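You operate a simulated robot arm through the tools that you are given. There is no shell and no other tool. Be economical: measure what you need, move in short steps, check, and stop when the job is done.

Carry out the task below with a simulated two-armed robot. There is one attempt and no reset: what you move stays moved.

Task
Hold the lit green house, press it off and pack it in cell 1.
Fine: the white tree goes in cell 2 of the grey box; the cabinet light goes down to 1. Set down upright: green little house, what you pick out.

It is judged by the outcome, as a careful person would: the job done as asked, and still so three seconds after it is handed in. It fails if anything else is knocked over, pushed out of place, dropped, spilled or broken.

Robot
Two 7-joint arms with two-finger parallel grippers on one trunk, on a base that drives. Base frame: it is fixed to the floor where the robot stands at the start and does not move with it; the origin is under the middle of the robot, x ahead of it, y to its left, z up. Readings come in mm, rad, newtons and seconds.
The left shoulder is at the start at [70, 163, 1170], the right one opposite. With the tool pointing down near the work surface each hand reaches from about 340 to 860 mm from the robot's upright axis, wherever it stands, measured 20 degrees to its own side. Places, roughly: black keyhole [800, -200, 1200]; blue little house [1000, -1500, 1000]; brass bar latch [800, -1400, 1200]; cabinet dimmer knob [800, -500, 900]; cell one of the storage box [800, 300, 700]; cell two of the storage box [800, 200, 700]; curio cabinet by the stairs [1000, -500, 900]; light switch of the stairs cabinet [800, -400, 900]; light switch of the window cabinet [800, -1500, 900]; lower door of the stairs cabinet [800, -500, 500]; lower door of the window cabinet [800, -1600, 500]; slide bolt of the stairs cabinet [800, -200, 800]; slide bolt of the window cabinet [800, -1400, 800]; upper door of the stairs cabinet [800, -500, 1300]; upper door of the window cabinet [800, -1600, 1300]. Payload 3.43 kg a hand.
The tool frame of a hand sits at the grasp point between the pads (the TCP): z along the fingers, y along the line on which they close. The tips reach 34 mm beyond it. The gripper opens to 128 mm. The fingers are 24 mm wide and 12 mm thick; the gripper's body (48 by 130 mm) begins 96 mm behind the TCP.
Orientation is told as [roll, pitch, yaw] about the base's x, y, z axes, in that order, counted from this pose: with the fingers straight down and closing along the base's y, the tool's x points along the base's -x, its y along +y and its z along -z.

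Tools
- The arms move only by the tool step_arm. It takes "left_targets", "right_targets" or both (then of equal length, played together; a hand with none holds still); each is a list of rows, each a list of 7 numbers: the shift along the tool's x, y, z in mm, then the turn, a rotation vector about the tool's x, y, z in rad, then the closure, from 0 (fully open) to 1 (shut). In form: [[x, y, z, wx, wy, wz, gripper], ...]. A call has 1 to 8 rows; each row shifts and turns the commanded pose from where the row before left it, along the tool's axes as they then stand. Each row takes 0.2 s and may step no farther than 50 mm and 0.15 rad from the row before; otherwise, or with a gripper value out of range, the whole call is refused. Where a pose cannot be reached the arm comes as near as it can. A force on the tool above 90 N (or 10 N above the force at the start of the call, whichever is more), or a blocked arm, ends the call early, and 0.2 s more pass. Each finger travels about 153 mm/s and halts on what it meets, pressing with about 33 N; the grip force reading is that of the motor and also rises with nothing between the fingers. The clock runs only during rows and for 0.2 s after the last one: add rows that do not move to give the fingers time. It gives the time, the measured TCP pose, the force on the tool (base axes), the opening and the grip force at its end, in the units of the frame above (readings bear some noise), with the torque about the TCP (base axes, N m) and any sound that the robot's microphone picked up.
- Cameras (640 x 400 px; columns grow to the right, rows downward): "scene" is now at [133.3, -5.5, 1384.3]; the picture's right is [-0.06, -1.00, 0.00], its down [-0.69, 0.04, -0.72] and it looks along [0.72, -0.05, -0.69] (base axes); focal length 257 px, centre (320, 200). "left" rides on the left gripper at [76, 11, -160] in its tool frame; the picture's right is [-0.15, 0.99, 0.00], its down [-0.88, -0.13, -0.46] and it looks along [-0.45, -0.07, 0.89] (tool axes); focal length 234 px, centre (320, 200). "right" rides on the right gripper at [76, -11, -160] in its tool frame; the picture's right is [0.15, 0.99, 0.00], its down [-0.88, 0.13, -0.46] and it looks along [-0.45, 0.07, 0.89] (tool axes); focal length 234 px, centre (320, 200).
- snapshot(camera): a new picture of that camera. No time passes.
- lift_body(by): slides the trunk up (or, below 0, down) by that many mm; the arms and the scene camera ride with it, the base frame stays. It gives what a move gives, with no picture.
- roll_base(legs): drives the robot by 1 to 6 legs, each [ahead, left, turn to the left] in mm, mm and rad, along the robot's own axes; the way and the turn of a leg run together, so that a leg with both is an arc; at most 1500 mm and 3.142 rad a leg. The arms and the cameras ride along, it lands a little off, and it stops where it bumps. It gives what a move gives.
- turn_head(pan, tilt): turns the head with the scene camera to pan (to the left, within 1.501 rad either way) and tilt (down, from -0.506 to 1.204), counted from straight ahead of the robot. It gives what a move gives.
- probe_pixels(camera, pixels): for up to 12 pixels [column, row] of the newest picture of that camera ("zoom" is the newest enlarged one), the place [x, y, z] in the base frame of the surface seen there, good to about 2 mm. No time passes.
- inspect(camera, box): a new picture of the part [left, top, right, bottom] of that camera's present view, enlarged. No time passes.
- hand_in(): hands the job in; it is judged then, once.

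Work in short steps. Measure before you move; look again where a grasp or a placing could have gone wrong, and mend it. You have 80 turns and 78 pictures in all, those below and enlarged ones among them. Open the grippers and draw the arms clear of the work before you hand the job in, unless the task says otherwise; then end with one line.

The tools are called after "Call:" as a command line: name --argument value ..., lists and objects as JSON in quotes. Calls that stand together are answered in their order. step_arm: Moves the arms, as the interface text tells. Its arguments: {"type":"object","properties":{"left_targets":{"type":"array"},"right_targets":{"type":"array"}},"required":[]} The other tools are called the same way: lift_body (by) slides the trunk up or down; roll_base (legs) drives the base; turn_head (pan, tilt) turns the head that bears the scene camera; snapshot (camera) takes a picture; probe_pixels (camera, pixels) gives the place of the surface under pixels of a picture; inspect (camera, box) takes an enlarged picture of a part of a camera's view; hand_in () hands the job in.

At the start:

```text
clock: 0.0
left_ee_pos: [624.9, 330.8, 1069.3]
left_tool_rot: [-0.001, 0.0, 0.0]
left_contact_force: [0.2, -0.9, 0.0]
left_ft_torque: [-0.02, -0.02, 0.05]
left_opening: 128.1
left_gripper_force: 0.1
right_ee_pos: [509.7, -114.3, 1072.2]
right_tool_rot: [0.0, 0.0, 0.0]
right_contact_force: [-0.2, -0.8, -0.2]
right_ft_torque: [-0.03, -0.02, -0.01]
right_opening: 128.1
right_gripper_force: 0.2
trunk travel left (down, up): [-650.0, 290.0]
robot x, y, heading: [0.8, 0.7, -0.004]
head pan, tilt: [-0.063, 0.761]
```

scene: 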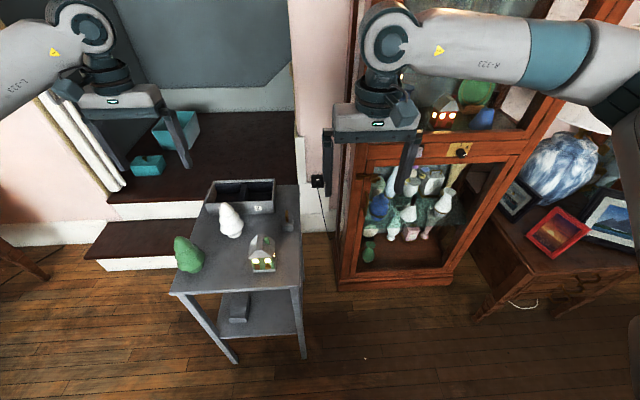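
right: 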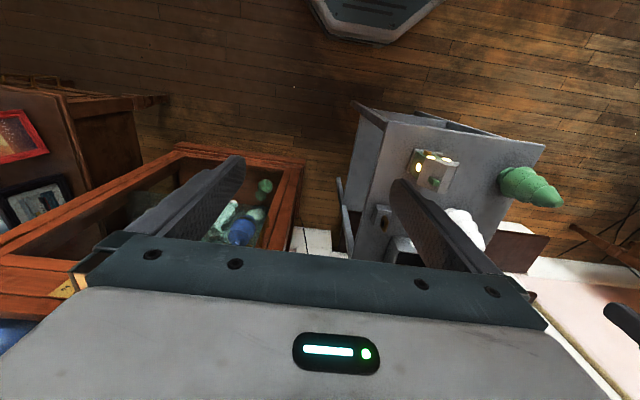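
left: 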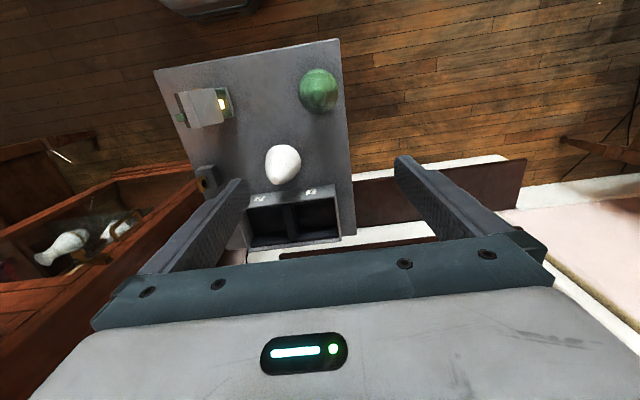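

The table holds a green house near (263,253), a white tree (231,220), a green tree (189,254) and a grey box (240,195). I enlarge the table and the cabinet.

Call:
inspect --camera "scene" --box '[160, 160, 320, 300]'

Call:
inspect --camera "scene" --box '[300, 60, 620, 280]'

Call:
inspect --camera "left" --box '[140, 30, 360, 260]'

```text
2.86 times, centred on (240, 230) of scene
```

zoom: 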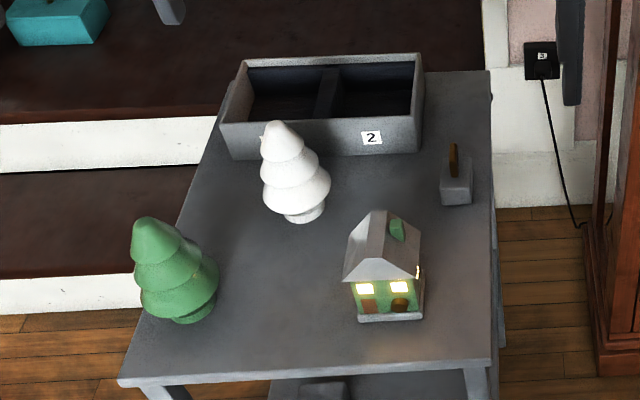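

```text
1.82 times, centred on (460, 170) of scene
```

zoom: 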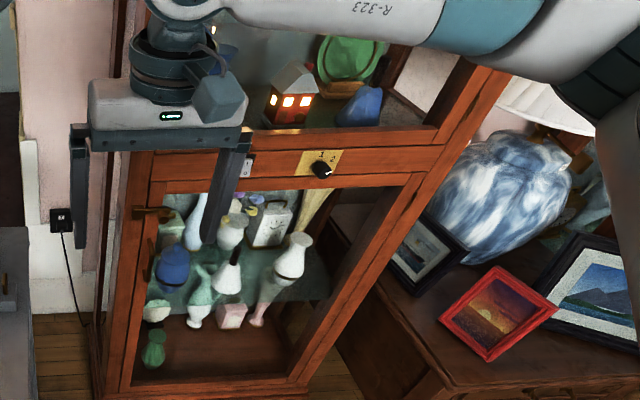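

```text
1.74 times, centred on (250, 145) of left
```

zoom: 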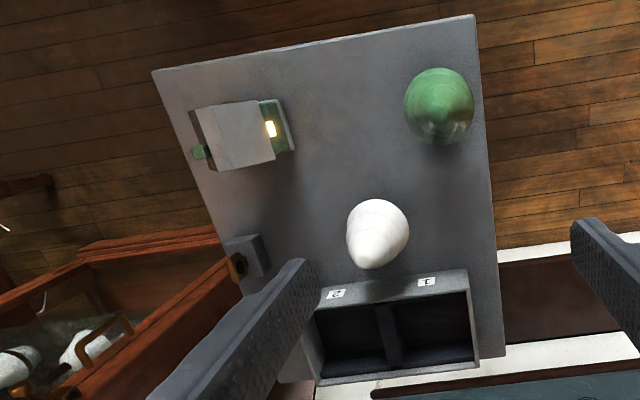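

I probe the table objects in the scene picture: house, trees, box walls.

Call:
inspect --camera "scene" --box '[200, 170, 312, 280]'

Call:
probe_pixels --camera "left" --pixels '[[247, 206], [333, 190], [341, 234], [251, 246], [288, 220], [283, 158], [205, 105], [222, 104], [178, 103], [318, 90], [167, 90], [300, 140]]'

```text
3.64 times, centred on (256, 225) of scene
```

zoom: 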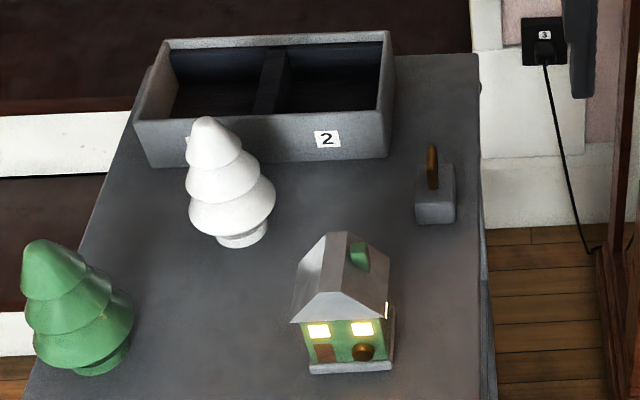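

```text
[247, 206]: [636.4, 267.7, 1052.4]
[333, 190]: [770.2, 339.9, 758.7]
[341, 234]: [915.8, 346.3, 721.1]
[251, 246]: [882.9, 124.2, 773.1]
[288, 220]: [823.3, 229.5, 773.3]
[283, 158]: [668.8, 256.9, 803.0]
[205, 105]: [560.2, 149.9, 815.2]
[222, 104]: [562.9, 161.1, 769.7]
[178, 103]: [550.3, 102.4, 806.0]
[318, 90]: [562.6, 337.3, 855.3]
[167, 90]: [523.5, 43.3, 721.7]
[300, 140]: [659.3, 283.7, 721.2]
```

Table top is at z≈721. Probing the zoom for house geometry, tree and box details.

Call:
probe_pixels --camera "zoom" --pixels '[[310, 372], [392, 366], [338, 234], [358, 255], [375, 270], [302, 318], [388, 300], [365, 352], [205, 125], [240, 240], [270, 190], [192, 215]]'

Call:
probe_pixels --camera "zoom" --pixels '[[165, 42], [386, 36], [272, 48], [258, 112], [384, 108], [140, 118], [210, 95], [330, 90], [432, 165], [435, 205], [60, 250], [90, 372]]'

Call:
inspect --camera "right" --box '[350, 100, 520, 270]'

```text
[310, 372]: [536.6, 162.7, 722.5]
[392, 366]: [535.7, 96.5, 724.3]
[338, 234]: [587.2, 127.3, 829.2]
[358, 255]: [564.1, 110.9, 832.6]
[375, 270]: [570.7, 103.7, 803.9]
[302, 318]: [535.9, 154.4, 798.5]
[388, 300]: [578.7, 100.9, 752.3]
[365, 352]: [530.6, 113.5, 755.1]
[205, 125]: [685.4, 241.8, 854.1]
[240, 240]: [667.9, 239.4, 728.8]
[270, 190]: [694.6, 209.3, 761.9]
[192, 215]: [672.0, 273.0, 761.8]
```

```text
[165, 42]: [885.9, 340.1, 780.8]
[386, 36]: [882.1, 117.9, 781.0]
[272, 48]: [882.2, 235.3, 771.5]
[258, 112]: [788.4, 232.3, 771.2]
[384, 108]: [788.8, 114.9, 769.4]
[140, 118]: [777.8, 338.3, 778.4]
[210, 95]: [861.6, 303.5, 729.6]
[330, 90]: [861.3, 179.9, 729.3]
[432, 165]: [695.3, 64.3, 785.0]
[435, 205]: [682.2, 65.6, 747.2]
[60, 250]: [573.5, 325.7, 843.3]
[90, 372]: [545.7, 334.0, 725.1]
```

```text
2.35 times, centred on (435, 185) of right
```

zoom: 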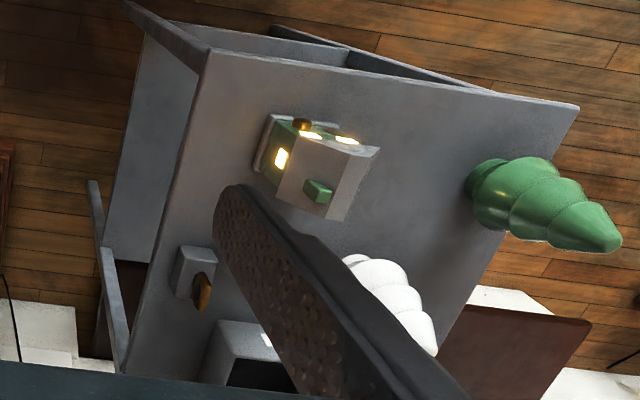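

I take a closer look at the house itself to decide what its switch is.

Call:
inspect --camera "scene" --box '[244, 226, 284, 280]'

Call:
inspect --camera "right" --box '[400, 135, 470, 200]'

Call:
inspect --camera "scene" --box '[400, 120, 500, 180]'

```text
7.41 times, centred on (264, 253) of scene
```

zoom: 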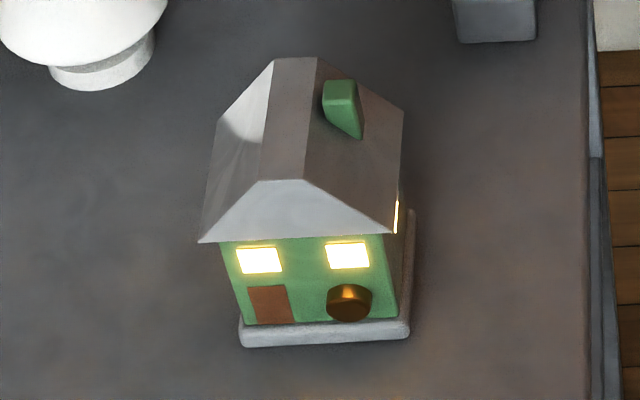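

```text
6.15 times, centred on (435, 168) of right
```

zoom: 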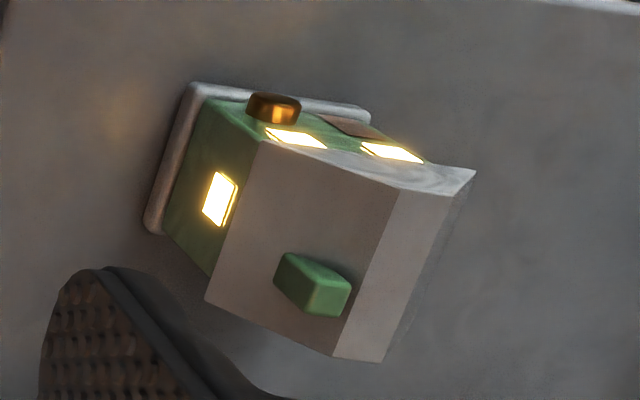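

```text
6.40 times, centred on (450, 150) of scene
```

zoom: 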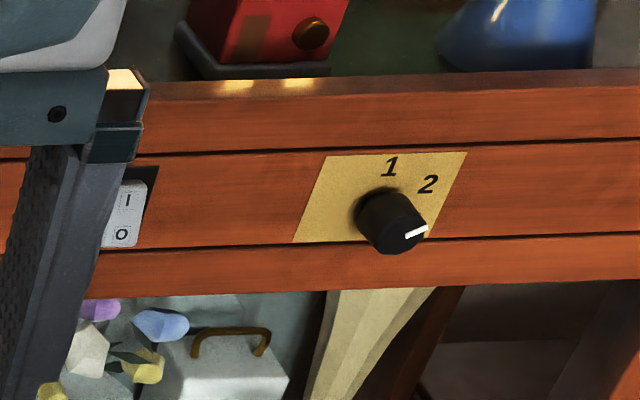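

The house's button is the bronze stud on its front wall (x≈530, y≈113, z≈750), facing me. I probe the base's front edge, table edge and knob for clearances.

Call:
probe_pixels --camera "right" --pixels '[[375, 40], [330, 25], [430, 8], [375, 20], [360, 108], [540, 148], [440, 125]]'

Call:
probe_pixels --camera "zoom" --pixels '[[400, 235], [375, 205], [415, 234], [310, 240], [450, 160], [330, 160], [125, 215], [430, 185], [390, 167]]'

Call:
probe_pixels --camera "scene" --pixels '[[262, 246], [268, 238], [252, 255], [277, 254], [261, 226], [172, 291], [299, 287]]'

```text
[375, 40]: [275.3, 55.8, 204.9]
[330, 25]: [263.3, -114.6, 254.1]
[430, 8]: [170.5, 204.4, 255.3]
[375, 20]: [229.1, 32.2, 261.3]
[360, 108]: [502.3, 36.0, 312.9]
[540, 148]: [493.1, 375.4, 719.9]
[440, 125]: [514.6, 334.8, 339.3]
```

```text
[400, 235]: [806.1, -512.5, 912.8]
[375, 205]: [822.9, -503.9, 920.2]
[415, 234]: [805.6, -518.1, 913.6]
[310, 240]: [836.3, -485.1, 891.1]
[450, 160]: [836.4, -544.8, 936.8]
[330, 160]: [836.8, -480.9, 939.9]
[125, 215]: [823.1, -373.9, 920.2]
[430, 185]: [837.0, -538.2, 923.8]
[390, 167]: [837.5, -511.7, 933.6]
```

```text
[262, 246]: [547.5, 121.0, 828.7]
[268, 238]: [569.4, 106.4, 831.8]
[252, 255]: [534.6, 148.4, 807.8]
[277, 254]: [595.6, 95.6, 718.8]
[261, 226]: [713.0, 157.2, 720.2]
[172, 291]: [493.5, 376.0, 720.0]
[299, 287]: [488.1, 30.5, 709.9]
```

Base front is at x≈285 and the table starts at 490, so driving 90 mm ahead is safe and brings the box within reach.

Call:
roll_base --legs '[[90, 0, 0.004]]'

```text
clock: 1.1
left_ee_pos: [712.9, 333.6, 1069.4]
left_tool_rot: [-0.001, 0.0, 0.004]
left_contact_force: [-0.1, -0.6, -0.2]
left_ft_torque: [-0.02, 0.01, 0.0]
left_opening: 127.9
left_gripper_force: 0.2
right_ee_pos: [597.5, -112.4, 1071.0]
right_tool_rot: [0.0, 0.0, 0.004]
right_contact_force: [-0.4, -0.6, -1.5]
right_ft_torque: [-0.01, 0.03, 0.01]
right_opening: 127.8
right_gripper_force: 0.1
trunk travel left (down, up): [-650.0, 290.0]
robot x, y, heading: [92.8, -1.7, 0.001]
head pan, tilt: [-0.063, 0.761]
```

Left hand now goes above the house (x≈565, y≈130), still high, for a top view; dx −148 → tool x +148, dy −203.

Call:
step_arm --left_targets '[[30, -40, 0, 0, 0, 0, 0], [30, -40, 0, 0, 0, 0, 0], [30, -40, 0, 0, 0, 0, 0], [30, -40, 0, 0, 0, 0, 0], [28, -43, 0, 0, 0, 0, 0], [0, 0, 0, 0, 0, 0, 0]]' --right_targets '[[0, -20, 0, 0, 0, 0, 0], [0, -20, 0, 0, 0, 0, 0.5], [0, -20, 0, 0, 0, 0, 1], [0, -20, 0, 0, 0, 0, 1], [0, 0, 0, 0, 0, 0, 1], [0, 0, 0, 0, 0, 0, 1]]'

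Call:
snapshot --camera "left"

```text
refused: row 5 steps farther than a row can; nothing moved
```

```text
66 pictures are left
```

left: 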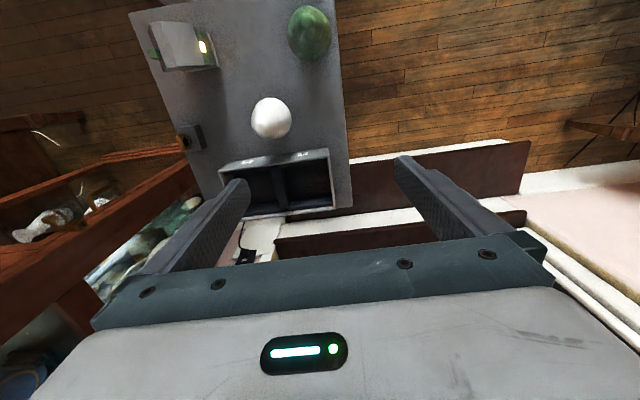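

The fifth row was over 50 mm; I resend with smaller rows.

Call:
step_arm --left_targets '[[25, -34, 0, 0, 0, 0, 0], [25, -34, 0, 0, 0, 0, 0], [25, -34, 0, 0, 0, 0, 0], [25, -34, 0, 0, 0, 0, 0], [25, -34, 0, 0, 0, 0, 0], [23, -33, 0, 0, 0, 0, 0], [0, 0, 0, 0, 0, 0, 0]]' --right_targets '[[0, -20, 0, 0, 0, 0, 0], [0, -20, 0, 0, 0, 0, 0.5], [0, -20, 0, 0, 0, 0, 1], [0, -20, 0, 0, 0, 0, 1], [0, 0, 0, 0, 0, 0, 1], [0, 0, 0, 0, 0, 0, 1], [0, 0, 0, 0, 0, 0, 1]]'

Call:
snapshot --camera "left"

```text
clock: 2.7
left_ee_pos: [565.3, 129.3, 1068.4]
left_tool_rot: [0.001, 0.0, 0.004]
left_contact_force: [-0.2, 1.0, -0.4]
left_ft_torque: [0.01, 0.02, 0.01]
left_opening: 128.0
left_gripper_force: 0.0
right_ee_pos: [598.7, -192.4, 1073.1]
right_tool_rot: [0.0, 0.0, 0.004]
right_contact_force: [0.3, -0.2, 1.2]
right_ft_torque: [-0.01, 0.01, -0.03]
right_opening: 0.0
right_gripper_force: 33.2
trunk travel left (down, up): [-650.0, 290.0]
robot x, y, heading: [89.5, 0.1, 0.003]
head pan, tilt: [-0.063, 0.761]
```

```text
65 pictures are left
```

left: 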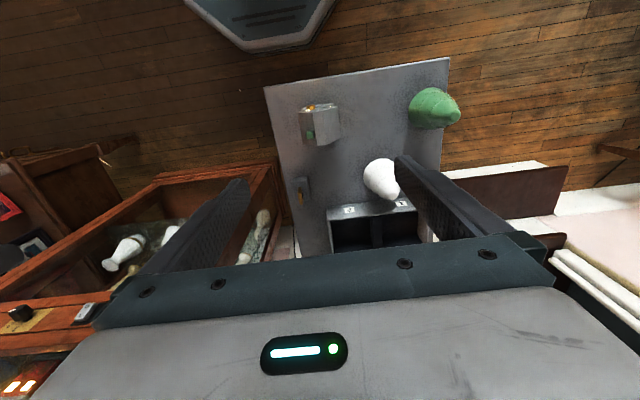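

House appears at (320,123). Enlarging it for shape and measurement.

Call:
inspect --camera "left" --box '[290, 95, 354, 155]'

```text
6.67 times, centred on (322, 125) of left
```

zoom: 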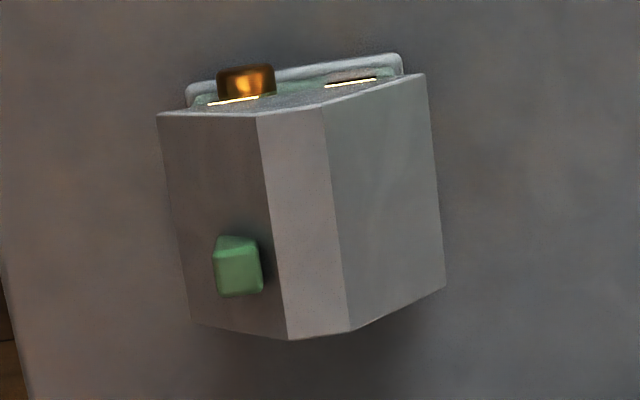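

Call:
probe_pixels --camera "zoom" --pixels '[[162, 120], [195, 315], [420, 82], [440, 282], [262, 122], [320, 115], [290, 330], [345, 322], [245, 75], [238, 265], [195, 92], [395, 62]]'

```text
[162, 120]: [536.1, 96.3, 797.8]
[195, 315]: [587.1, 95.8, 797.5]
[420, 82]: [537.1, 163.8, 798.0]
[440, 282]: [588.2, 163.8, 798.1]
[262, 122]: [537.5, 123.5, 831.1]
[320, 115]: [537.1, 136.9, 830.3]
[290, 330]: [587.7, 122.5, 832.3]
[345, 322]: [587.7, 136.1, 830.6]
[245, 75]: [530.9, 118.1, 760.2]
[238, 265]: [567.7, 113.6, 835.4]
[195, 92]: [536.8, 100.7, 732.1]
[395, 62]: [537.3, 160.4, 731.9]
```

House: eaves x 535–590, y 95–165 at z 797; ridge 831; button on front near y 115, z 750. I lower the open left hand over it with pads at the eaves (TCP z≈786).

Call:
step_arm --left_targets '[[3, 1, 45, 0, 0, 0, 0], [0, 0, 45, 0, 0, 0, 0], [0, 0, 45, 0, 0, 0, 0], [0, 0, 45, 0, 0, 0, 0], [0, 0, 45, 0, 0, 0, 0], [0, 0, 35, 0, 0, 0, 0], [0, 0, 22, 0, 0, 0, 0], [0, 0, 0, 0, 0, 0, 0]]'

Call:
inspect --camera "scene" --box '[130, 120, 450, 320]'

Call:
snapshot --camera "left"

```text
clock: 4.5
left_ee_pos: [563.2, 132.7, 788.0]
left_tool_rot: [-0.002, -0.001, 0.005]
left_contact_force: [0.3, -0.5, 0.4]
left_ft_torque: [-0.03, 0.01, -0.02]
left_opening: 128.0
left_gripper_force: 0.1
right_ee_pos: [599.1, -193.1, 1072.5]
right_tool_rot: [0.0, -0.001, 0.003]
right_contact_force: [-0.3, -0.1, -0.5]
right_ft_torque: [-0.03, -0.02, 0.01]
right_opening: 0.0
right_gripper_force: 32.8
trunk travel left (down, up): [-650.0, 290.0]
robot x, y, heading: [90.1, 1.3, 0.006]
head pan, tilt: [-0.063, 0.761]
```

```text
2.00 times, centred on (290, 220) of scene
```

zoom: 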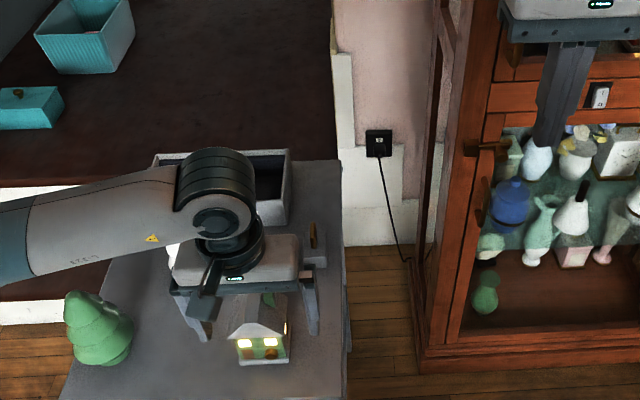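

```text
62 pictures are left
```

left: 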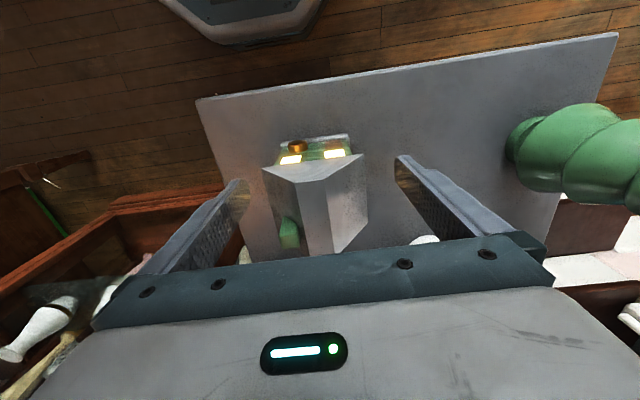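

The house is well centred between the fingers; I close gently on the eaves.

Call:
step_arm --left_targets '[[0, -1.5, 0, 0, 0, 0, 0.3], [0, 0, 0, 0, 0, 0, 0.42], [0, 0, 0, 0, 0, 0, 0.5], [0, 0, 0, 0, 0, 0, 1], [0, 0, 0, 0, 0, 0, 1], [0, 0, 0, 0, 0, 0, 1]]'

Call:
inspect --camera "left" --box '[220, 100, 420, 270]'

```text
clock: 5.9
left_ee_pos: [563.3, 130.2, 787.8]
left_tool_rot: [-0.001, 0.001, 0.004]
left_contact_force: [0.5, -0.5, 0.4]
left_ft_torque: [0.09, -0.02, -0.02]
left_opening: 70.8
left_gripper_force: 32.8
right_ee_pos: [599.5, -193.0, 1072.0]
right_tool_rot: [0.001, 0.0, 0.004]
right_contact_force: [-0.2, 0.4, -0.4]
right_ft_torque: [0.0, -0.01, -0.01]
right_opening: 0.1
right_gripper_force: 33.1
trunk travel left (down, up): [-650.0, 290.0]
robot x, y, heading: [88.7, -1.2, 0.006]
head pan, tilt: [-0.063, 0.761]
```

```text
2.35 times, centred on (320, 185) of left
```

zoom: 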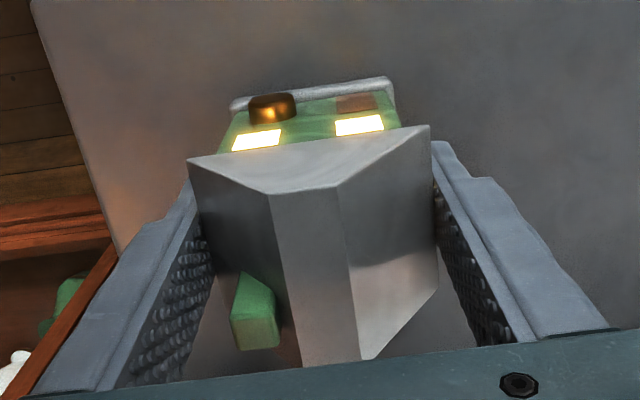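

Held (70.8 mm, matches eaves). Now I draw the closed right hand back and roll it so its fingers point left, to press the button from the robot's side without meeting the left hand.

Call:
step_arm --right_targets '[[16, 0, 0, -0.15, 0, 0, 1], [16, 0, 0, -0.15, 0, 0, 1], [16, 0, 0, -0.15, 0, 0, 1], [16, 0, 0, -0.15, 0, 0, 1], [16, 0, 0, -0.15, 0, 0, 1], [16, 0, 0, -0.15, 0, 0, 1], [16, 0, 0, -0.15, 0, 0, 1], [16, 0, 0, -0.15, 0, 0, 1]]'

```text
clock: 7.7
left_ee_pos: [561.9, 130.5, 787.4]
left_tool_rot: [0.001, 0.0, 0.005]
left_contact_force: [-0.1, -0.5, -0.2]
left_ft_torque: [0.01, -0.02, -0.02]
left_opening: 70.6
left_gripper_force: 32.7
right_ee_pos: [471.5, -193.6, 1071.8]
right_tool_rot: [1.201, -0.002, 0.003]
right_contact_force: [-1.2, -0.1, 0.0]
right_ft_torque: [-0.01, 0.01, -0.01]
right_opening: 0.0
right_gripper_force: 33.6
trunk travel left (down, up): [-650.0, 290.0]
robot x, y, heading: [87.7, -3.7, 0.005]
head pan, tilt: [-0.063, 0.761]
```

Now I lower it diagonally to about (471, −60, 762), still off the table's right side.

Call:
step_arm --right_targets '[[0, -34.4, 33.7, 0, 0, 0, 1], [0, -34.4, 33.7, 0, 0, 0, 1], [0, -34.4, 33.7, 0, 0, 0, 1], [0, -34.4, 33.7, 0, 0, 0, 1], [0, -34.4, 33.7, 0, 0, 0, 1], [0, -34.4, 33.7, 0, 0, 0, 1], [0, -34.4, 33.7, 0, 0, 0, 1], [0, 0, 0, 0, 0, 0, 1]]'

Call:
snapshot --camera "right"

Call:
snapshot --camera "scene"

```text
clock: 9.5
left_ee_pos: [563.3, 129.6, 788.2]
left_tool_rot: [0.001, 0.0, 0.004]
left_contact_force: [0.0, 0.2, 0.5]
left_ft_torque: [0.08, -0.01, 0.0]
left_opening: 70.9
left_gripper_force: 32.7
right_ee_pos: [469.8, -60.8, 760.9]
right_tool_rot: [1.199, -0.001, 0.003]
right_contact_force: [0.6, 0.9, 0.0]
right_ft_torque: [-0.01, 0.01, 0.0]
right_opening: 0.1
right_gripper_force: 32.8
trunk travel left (down, up): [-650.0, 290.0]
robot x, y, heading: [89.0, -1.3, 0.002]
head pan, tilt: [-0.063, 0.761]
```

```text
60 pictures are left
```

right: 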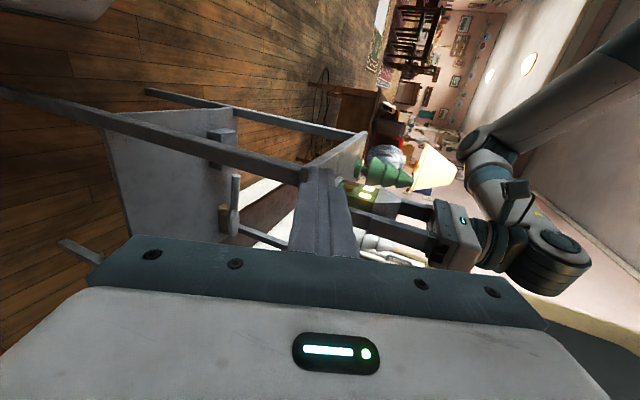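

```text
59 pictures are left
```

scene: 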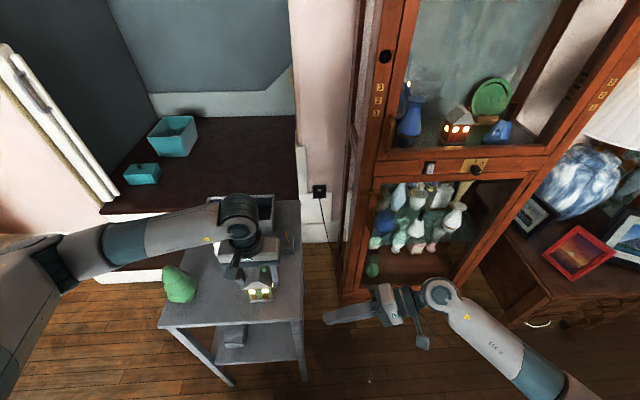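

Clear path. I measure the button in the scene view once more.

Call:
inspect --camera "scene" --box '[235, 262, 290, 310]'

```text
8.33 times, centred on (262, 286) of scene
```

zoom: 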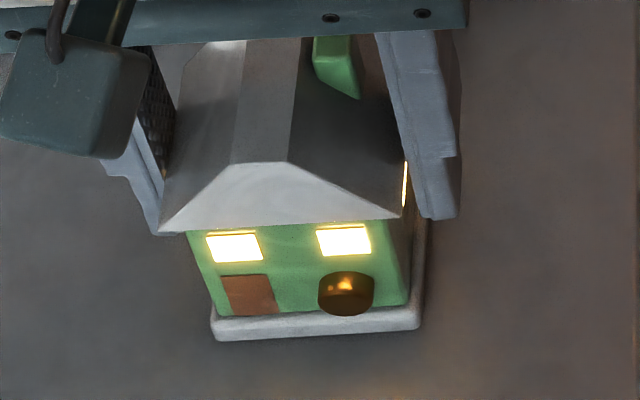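

Call:
probe_pixels --camera "zoom" --pixels '[[345, 278], [345, 302], [325, 298], [367, 298], [345, 290], [345, 312], [300, 290], [220, 325], [410, 320]]'

```text
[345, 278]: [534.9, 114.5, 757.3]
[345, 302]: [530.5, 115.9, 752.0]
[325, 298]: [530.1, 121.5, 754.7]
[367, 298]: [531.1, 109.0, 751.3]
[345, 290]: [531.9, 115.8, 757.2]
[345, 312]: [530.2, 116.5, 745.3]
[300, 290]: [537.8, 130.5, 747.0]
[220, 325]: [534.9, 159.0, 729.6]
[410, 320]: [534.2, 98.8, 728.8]
```

Button face x≈530, centre y 115.5, z 751. I slide the right fingertips left in front of the house (z just above the plinth), then to x≈508.

Call:
step_arm --right_targets '[[0, 14.2, 36.3, 0, 0, 0, 1], [0, 14.2, 36.3, 0, 0, 0, 1], [0, 14.2, 36.3, 0, 0, 0, 1], [0, 14.2, 36.3, 0, 0, 0, 1], [-38, 0, 0, 0, 0, 0, 1], [0, 0, 0, 0, 0, 0, 1]]'

Call:
inspect --camera "scene" --box '[225, 250, 315, 330]'

Call:
snapshot --camera "left"

```text
clock: 10.9
left_ee_pos: [563.3, 129.9, 787.7]
left_tool_rot: [0.0, 0.0, 0.004]
left_contact_force: [-1.9, -0.1, 0.9]
left_ft_torque: [0.06, -0.01, -0.03]
left_opening: 70.7
left_gripper_force: 33.3
right_ee_pos: [508.4, 96.1, 761.6]
right_tool_rot: [1.199, 0.001, 0.003]
right_contact_force: [0.3, 1.5, 0.1]
right_ft_torque: [0.02, -0.01, 0.0]
right_opening: 0.0
right_gripper_force: 32.4
trunk travel left (down, up): [-650.0, 290.0]
robot x, y, heading: [88.1, 1.2, 0.004]
head pan, tilt: [-0.063, 0.761]
```

```text
5.00 times, centred on (270, 290) of scene
```

zoom: 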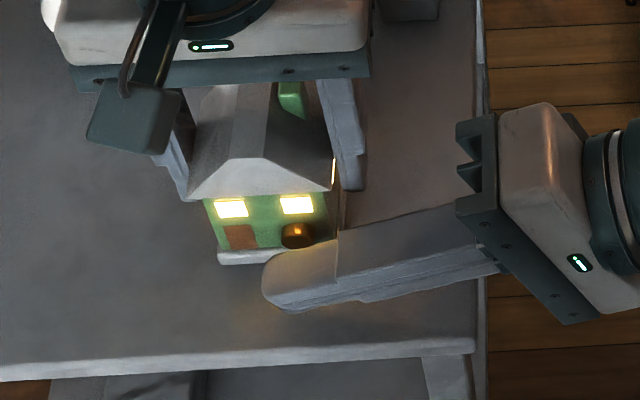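

```text
56 pictures are left
```

left: 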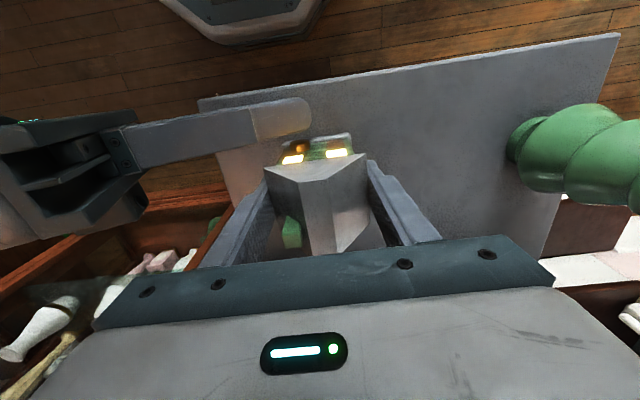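

The fingertip is in front of the button. I advance in small steps, first 9 mm, watching for force and the window lights.

Call:
step_arm --right_targets '[[-6, 0, 0, 0, 0, 0, 1], [-3, 0, 0, 0, 0, 0, 1], [-2, 0, 0, 0, 0, 0, 1], [0, 0, 0, 0, 0, 0, 1]]'

Call:
inspect --camera "left" --box '[230, 80, 390, 260]'

```text
clock: 11.9
left_ee_pos: [563.5, 129.6, 787.2]
left_tool_rot: [0.001, -0.001, 0.002]
left_contact_force: [0.7, 0.2, -0.3]
left_ft_torque: [0.05, 0.0, 0.01]
left_opening: 71.1
left_gripper_force: 32.7
right_ee_pos: [519.8, 96.6, 762.6]
right_tool_rot: [1.2, 0.001, 0.004]
right_contact_force: [0.3, 0.1, -0.1]
right_ft_torque: [0.01, 0.01, -0.02]
right_opening: 0.1
right_gripper_force: 32.8
trunk travel left (down, up): [-650.0, 290.0]
robot x, y, heading: [90.2, 1.3, 0.002]
head pan, tilt: [-0.063, 0.761]
```

```text
2.22 times, centred on (310, 170) of left
```

zoom: 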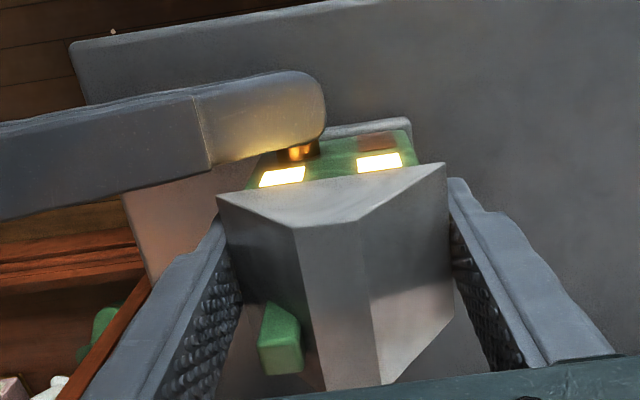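

Nearly touching. I advance 1 mm per row for 4 rows.

Call:
step_arm --right_targets '[[-1, 0, 0, 0, 0, 0, 1], [-1, 0, 0, 0, 0, 0, 1], [-1, 0, 0, 0, 0, 0, 1], [-1, 0, 0, 0, 0, 0, 1]]'

Call:
inspect --camera "left" --box '[230, 80, 390, 260]'

```text
clock: 12.9
left_ee_pos: [563.5, 129.5, 787.6]
left_tool_rot: [0.0, -0.002, 0.006]
left_contact_force: [4.2, -1.4, -0.5]
left_ft_torque: [-0.03, -0.16, 0.1]
left_opening: 71.1
left_gripper_force: 32.5
right_ee_pos: [521.5, 95.2, 762.4]
right_tool_rot: [1.199, 0.002, 0.006]
right_contact_force: [-4.6, 2.3, -0.7]
right_ft_torque: [-0.02, 0.03, 0.14]
right_opening: 0.1
right_gripper_force: 33.0
trunk travel left (down, up): [-650.0, 290.0]
robot x, y, heading: [90.5, -1.4, 0.0]
head pan, tilt: [-0.063, 0.761]
heard: click
```

```text
2.22 times, centred on (310, 170) of left
```

zoom: 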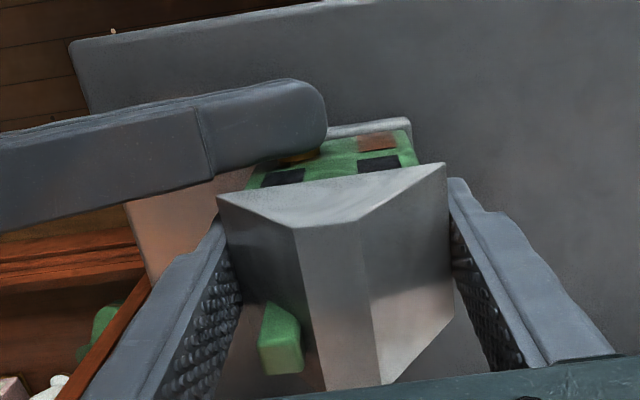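

A click and the windows are dark. I back the right hand straight off and out to the right.

Call:
step_arm --right_targets '[[12, 0, 0, 0, 0, 0, 1], [40, 0, 0, 0, 0, 0, 1], [0, -14.2, -36.3, 0, 0, 0, 1], [0, -14.2, -36.3, 0, 0, 0, 1], [0, -14.2, -36.3, 0, 0, 0, 1], [0, -14.2, -36.3, 0, 0, 0, 1], [0, -14.2, -36.3, 0, 0, 0, 1], [0, 0, 0, 0, 0, 0, 1]]'

Call:
inspect --camera "left" --box '[230, 80, 390, 260]'

```text
clock: 14.7
left_ee_pos: [562.6, 131.5, 787.2]
left_tool_rot: [0.001, 0.0, 0.002]
left_contact_force: [-0.5, -0.2, 1.0]
left_ft_torque: [0.04, 0.07, 0.02]
left_opening: 70.9
left_gripper_force: 33.6
right_ee_pos: [470.3, -98.9, 764.1]
right_tool_rot: [1.198, -0.001, 0.004]
right_contact_force: [-1.0, -0.2, -0.7]
right_ft_torque: [-0.01, 0.0, 0.01]
right_opening: 0.0
right_gripper_force: 33.3
trunk travel left (down, up): [-650.0, 290.0]
robot x, y, heading: [89.9, -1.3, 0.008]
head pan, tilt: [-0.063, 0.761]
```

```text
2.22 times, centred on (310, 170) of left
```

zoom: 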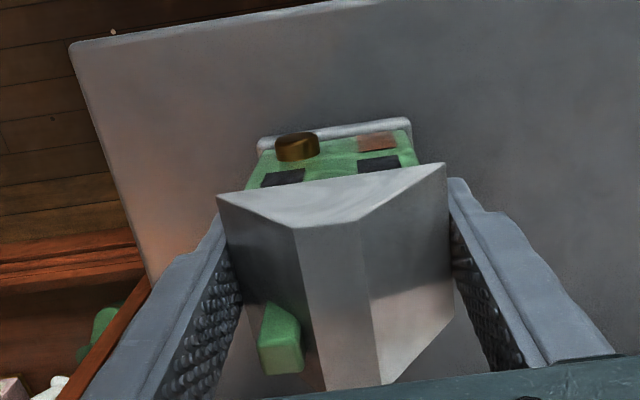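

The button popped back and the light is off. I lift the house 180 mm straight up and look at the box.

Call:
step_arm --left_targets '[[0, 0, -20, 0, 0, 0, 1], [0, 0, -40, 0, 0, 0, 1], [0, 0, -40, 0, 0, 0, 1], [0, 0, -40, 0, 0, 0, 1], [0, 0, -40, 0, 0, 0, 1], [0, 0, 0, 0, 0, 0, 1]]'

Call:
snapshot --camera "scene"

Call:
snapshot --camera "left"

```text
clock: 16.1
left_ee_pos: [562.7, 130.8, 966.7]
left_tool_rot: [0.002, 0.0, 0.004]
left_contact_force: [0.6, 0.0, -1.7]
left_ft_torque: [-0.01, 0.0, 0.02]
left_opening: 70.4
left_gripper_force: 32.9
right_ee_pos: [471.4, -98.9, 763.0]
right_tool_rot: [1.199, 0.002, 0.003]
right_contact_force: [-0.3, -0.1, -0.5]
right_ft_torque: [0.02, 0.0, -0.01]
right_opening: 0.0
right_gripper_force: 33.0
trunk travel left (down, up): [-650.0, 290.0]
robot x, y, heading: [90.8, 0.0, 0.005]
head pan, tilt: [-0.063, 0.761]
```

```text
52 pictures are left
```

scene: 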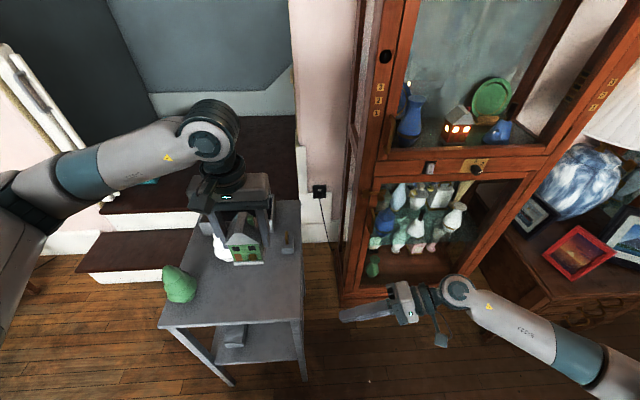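

```text
51 pictures are left
```

left: 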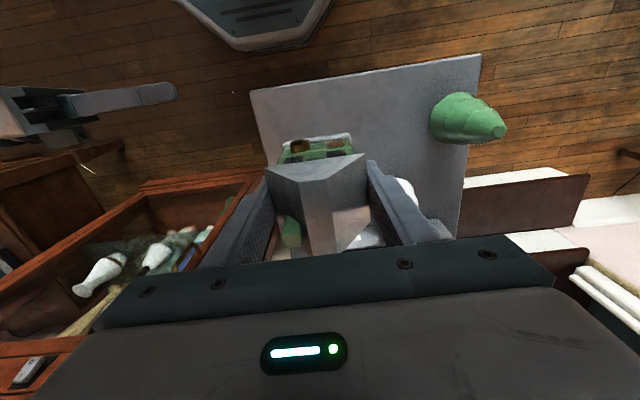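

House is held level. I swing it left at height (above everything) so that the scene camera can see the box freely.

Call:
step_arm --left_targets '[[-15, 30, -25, 0, 0, 0, 1], [-15, 35, -15, 0, 0, 0, 1], [-15, 40, 0, 0, 0, 0, 1], [-15, 40, 0, 0, 0, 0, 1], [-15, 40, 0, 0, 0, 0, 1], [-15, 25, 0, 0, 0, 0, 1], [0, 0, 0, 0, 0, 0, 1]]'

Call:
turn_head --pan 0.25 --tilt 0.761

Call:
snapshot --camera "scene"

```text
clock: 17.7
left_ee_pos: [652.0, 342.4, 1007.2]
left_tool_rot: [0.001, 0.0, 0.004]
left_contact_force: [-0.3, -0.2, -2.4]
left_ft_torque: [0.0, -0.01, 0.0]
left_opening: 70.6
left_gripper_force: 33.6
right_ee_pos: [471.3, -99.6, 763.2]
right_tool_rot: [1.197, -0.002, 0.003]
right_contact_force: [0.2, 0.0, -1.0]
right_ft_torque: [0.02, -0.01, -0.01]
right_opening: 0.0
right_gripper_force: 33.0
trunk travel left (down, up): [-650.0, 290.0]
robot x, y, heading: [89.6, -0.3, 0.002]
head pan, tilt: [-0.063, 0.761]
```

```text
clock: 18.5
left_ee_pos: [653.3, 341.0, 1006.8]
left_tool_rot: [0.001, 0.0, 0.002]
left_contact_force: [-0.1, -0.2, -2.9]
left_ft_torque: [0.0, 0.01, 0.01]
left_opening: 70.4
left_gripper_force: 32.9
right_ee_pos: [471.4, -98.5, 764.3]
right_tool_rot: [1.201, 0.0, 0.005]
right_contact_force: [0.6, 1.4, 0.2]
right_ft_torque: [0.0, -0.02, 0.01]
right_opening: 0.0
right_gripper_force: 33.1
trunk travel left (down, up): [-650.0, 290.0]
robot x, y, heading: [90.2, -1.8, -0.002]
head pan, tilt: [0.25, 0.761]
```

```text
50 pictures are left
```

scene: 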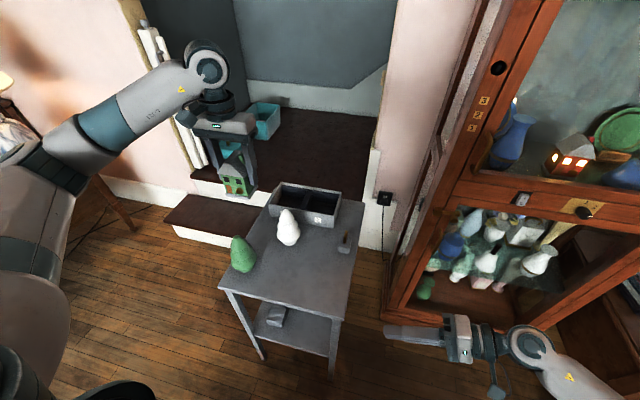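

The box is now clear at (303,205). Enlarging it.

Call:
inspect --camera "scene" --box '[258, 172, 348, 252]'

Call:
inspect --camera "left" --box '[220, 100, 420, 270]'

Call:
inspect --camera "scene" --box '[258, 172, 348, 252]'

```text
5.00 times, centred on (303, 212) of scene
```

zoom: 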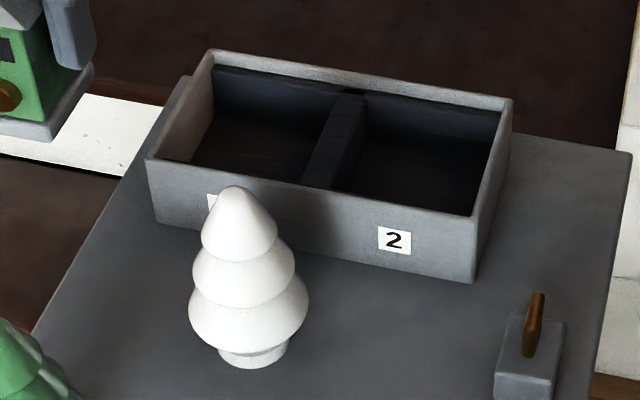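

```text
2.35 times, centred on (320, 185) of left
```

zoom: 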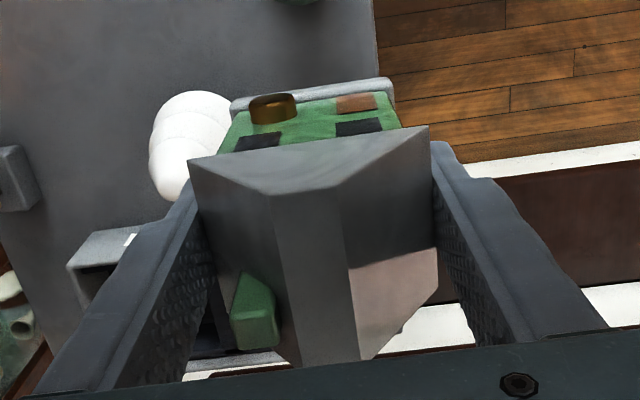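

```text
5.00 times, centred on (303, 212) of scene
```

zoom: 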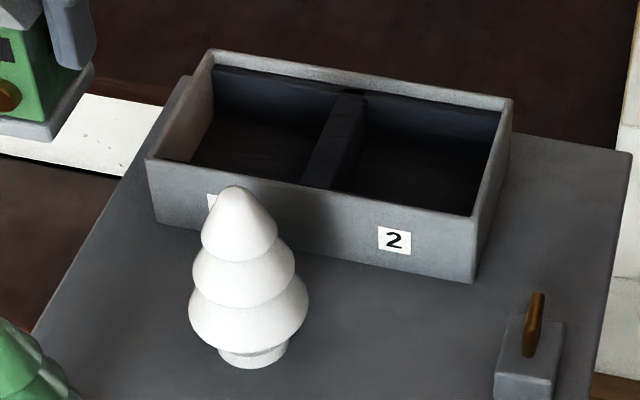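

I probe the walls' tops, divider and floor of the box.

Call:
probe_pixels --camera "zoom" --pixels '[[215, 54], [508, 104], [477, 220], [152, 160], [212, 68], [186, 165], [345, 100], [360, 100], [305, 185], [330, 190], [250, 150], [420, 180]]'

Call:
probe_pixels --camera "zoom" --pixels '[[195, 120], [300, 72], [280, 180], [495, 150], [212, 110], [240, 190], [200, 310], [300, 305], [250, 365], [228, 350], [285, 348], [245, 245]]'

```text
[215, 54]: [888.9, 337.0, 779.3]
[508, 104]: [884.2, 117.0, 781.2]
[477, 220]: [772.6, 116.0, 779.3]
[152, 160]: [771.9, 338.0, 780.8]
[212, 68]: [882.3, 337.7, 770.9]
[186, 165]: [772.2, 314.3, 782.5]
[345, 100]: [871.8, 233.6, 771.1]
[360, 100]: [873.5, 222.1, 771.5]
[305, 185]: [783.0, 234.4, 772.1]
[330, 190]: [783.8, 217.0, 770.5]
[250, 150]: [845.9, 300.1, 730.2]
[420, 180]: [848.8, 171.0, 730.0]
```

```text
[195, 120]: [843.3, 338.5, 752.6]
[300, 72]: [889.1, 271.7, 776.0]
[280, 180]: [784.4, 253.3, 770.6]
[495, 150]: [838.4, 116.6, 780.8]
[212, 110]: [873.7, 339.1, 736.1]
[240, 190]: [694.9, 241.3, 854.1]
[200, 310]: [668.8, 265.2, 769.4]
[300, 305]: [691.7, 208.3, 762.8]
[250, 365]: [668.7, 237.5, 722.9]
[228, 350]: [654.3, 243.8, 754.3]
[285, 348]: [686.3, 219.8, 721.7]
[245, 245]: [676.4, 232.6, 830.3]
```

Cell 1 spans x 784–882, y 235–338, floor 730. I carry the house above its centre (833, 286.5).

Call:
step_arm --left_targets '[[-45, -14, 0, 0, 0, 0, 1], [-45, -14, 0, 0, 0, 0, 1], [-45, -14, 0, 0, 0, 0, 1], [-45, -14, 0, 0, 0, 0, 1], [0, 0, 40, 0, 0, 0, 1], [0, 0, 40, 0, 0, 0, 1], [0, 0, 0, 0, 0, 0, 1]]'

Call:
inspect --camera "scene" --box '[240, 130, 360, 230]'

Call:
snapshot --camera "left"

```text
clock: 20.1
left_ee_pos: [833.8, 284.8, 928.2]
left_tool_rot: [0.0, 0.0, 0.002]
left_contact_force: [0.0, -0.3, -2.0]
left_ft_torque: [0.01, 0.0, 0.02]
left_opening: 70.5
left_gripper_force: 32.6
right_ee_pos: [470.9, -98.5, 763.0]
right_tool_rot: [1.2, -0.001, 0.004]
right_contact_force: [0.6, 0.7, -0.2]
right_ft_torque: [-0.01, 0.0, -0.01]
right_opening: 0.3
right_gripper_force: 33.4
trunk travel left (down, up): [-650.0, 290.0]
robot x, y, heading: [88.5, 0.9, 0.007]
head pan, tilt: [0.25, 0.761]
```

```text
4.00 times, centred on (300, 180) of scene
```

zoom: 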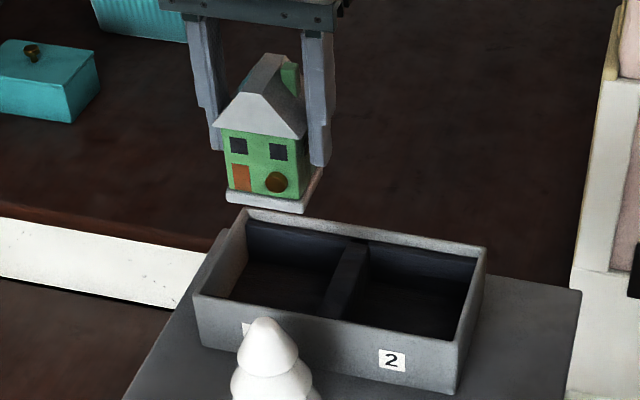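

```text
45 pictures are left
```

left: 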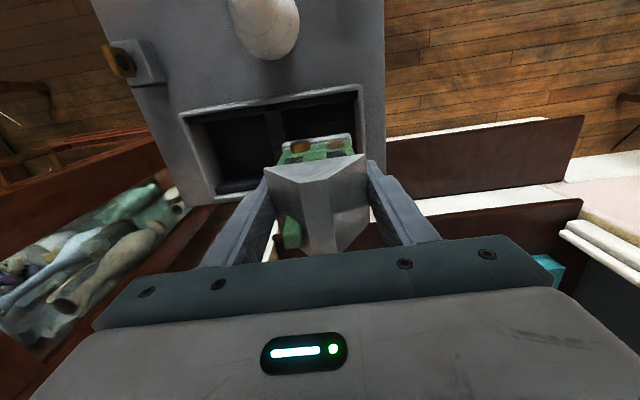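

I verify the alignment by probing the house's eaves and base, plus the box's edges, in this left picture.

Call:
probe_pixels --camera "left" --pixels '[[268, 172], [360, 160], [283, 158], [348, 136], [357, 120], [357, 100], [268, 118], [278, 130], [185, 120], [297, 168], [200, 190]]'

Call:
probe_pixels --camera "zoom" --pixels '[[230, 200], [303, 208], [218, 124], [303, 132], [245, 225], [352, 250], [482, 262], [330, 308], [200, 295]]'

```text
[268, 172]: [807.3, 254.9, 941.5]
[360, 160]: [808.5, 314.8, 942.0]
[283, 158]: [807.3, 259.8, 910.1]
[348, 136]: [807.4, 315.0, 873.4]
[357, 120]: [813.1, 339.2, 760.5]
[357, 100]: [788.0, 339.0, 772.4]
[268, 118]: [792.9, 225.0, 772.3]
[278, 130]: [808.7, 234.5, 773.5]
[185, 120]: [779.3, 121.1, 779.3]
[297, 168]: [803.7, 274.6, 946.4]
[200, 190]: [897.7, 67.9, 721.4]
```

```text
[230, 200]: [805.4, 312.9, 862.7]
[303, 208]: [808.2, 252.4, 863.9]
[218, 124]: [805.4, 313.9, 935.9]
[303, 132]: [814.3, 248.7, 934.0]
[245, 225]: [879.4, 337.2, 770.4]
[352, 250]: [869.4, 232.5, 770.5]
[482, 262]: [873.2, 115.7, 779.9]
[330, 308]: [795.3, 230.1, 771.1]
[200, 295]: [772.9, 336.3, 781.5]
```

House centre is y≈284.5; I shift 2 mm left and lower 115 mm, then check.

Call:
step_arm --left_targets '[[0, 2, 40, 0, 0, 0, 1], [0, 0, 35, 0, 0, 0, 1], [0, 0, 25, 0, 0, 0, 1], [0, 0, 15, 0, 0, 0, 1], [0, 0, 0, 0, 0, 0, 1]]'

Call:
inspect --camera "scene" --box '[250, 150, 350, 235]'

Call:
snapshot --camera "left"

```text
clock: 21.3
left_ee_pos: [832.7, 285.3, 812.6]
left_tool_rot: [0.0, -0.002, 0.003]
left_contact_force: [-0.2, 0.3, -2.0]
left_ft_torque: [0.04, 0.01, 0.03]
left_opening: 70.7
left_gripper_force: 33.1
right_ee_pos: [471.4, -98.5, 763.0]
right_tool_rot: [1.2, 0.001, 0.003]
right_contact_force: [0.5, -0.2, -0.4]
right_ft_torque: [0.01, -0.01, 0.03]
right_opening: 0.2
right_gripper_force: 33.0
trunk travel left (down, up): [-650.0, 290.0]
robot x, y, heading: [88.8, -1.8, 0.006]
head pan, tilt: [0.25, 0.761]
```

```text
4.71 times, centred on (300, 192) of scene
```

zoom: 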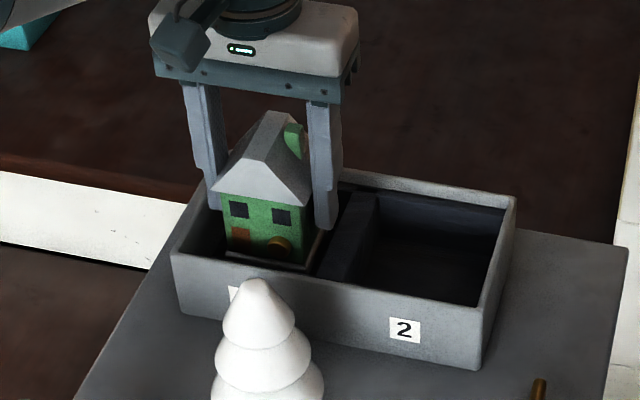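

```text
43 pictures are left
```

left: 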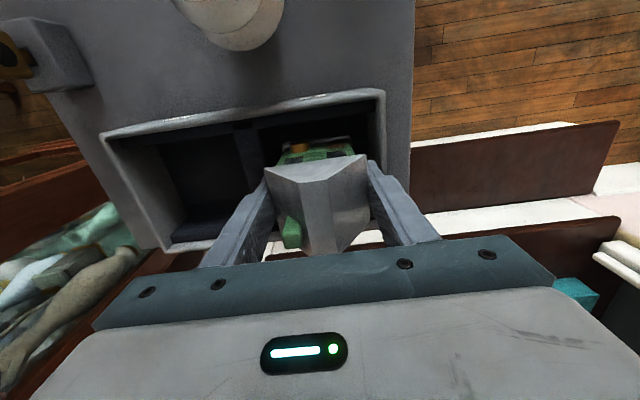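

The house is inside cell 1, aligned. I lower the last ~16 mm slowly until it touches.

Call:
step_arm --left_targets '[[0, 1, 7, 0, 0, 0, 1], [0, 0, 4, 0, 0, 0, 1], [0, 0, 3, 0, 0, 0, 1], [0, 0, 2, 0, 0, 0, 1], [0, 0, 0, 0, 0, 0, 1]]'

```text
clock: 22.5
left_ee_pos: [832.8, 286.9, 795.7]
left_tool_rot: [-0.001, -0.001, 0.003]
left_contact_force: [-0.1, 0.9, -1.0]
left_ft_torque: [-0.04, 0.01, 0.04]
left_opening: 70.6
left_gripper_force: 32.4
right_ee_pos: [471.8, -99.4, 762.3]
right_tool_rot: [1.198, -0.001, 0.002]
right_contact_force: [-0.2, 0.2, -0.1]
right_ft_torque: [-0.02, -0.01, 0.01]
right_opening: 0.1
right_gripper_force: 32.9
trunk travel left (down, up): [-650.0, 290.0]
robot x, y, heading: [89.0, 0.2, 0.005]
head pan, tilt: [0.25, 0.761]
```

Weight reading falls to about −1 N, near contact; two more 1 mm steps.

Call:
step_arm --left_targets '[[0, 0, 1, 0, 0, 0, 1], [0, 0, 1, 0, 0, 0, 1], [0, 0, 0, 0, 0, 0, 1]]'

```text
clock: 23.3
left_ee_pos: [832.5, 287.4, 796.1]
left_tool_rot: [-0.001, -0.002, 0.005]
left_contact_force: [1.8, 1.1, 10.2]
left_ft_torque: [-0.1, 0.27, 0.0]
left_opening: 70.3
left_gripper_force: 33.1
right_ee_pos: [471.4, -98.9, 763.3]
right_tool_rot: [1.199, -0.001, 0.004]
right_contact_force: [0.8, -0.4, 0.1]
right_ft_torque: [-0.02, 0.0, -0.01]
right_opening: 0.1
right_gripper_force: 32.6
trunk travel left (down, up): [-650.0, 290.0]
robot x, y, heading: [87.8, -1.6, 0.001]
head pan, tilt: [0.25, 0.761]
```

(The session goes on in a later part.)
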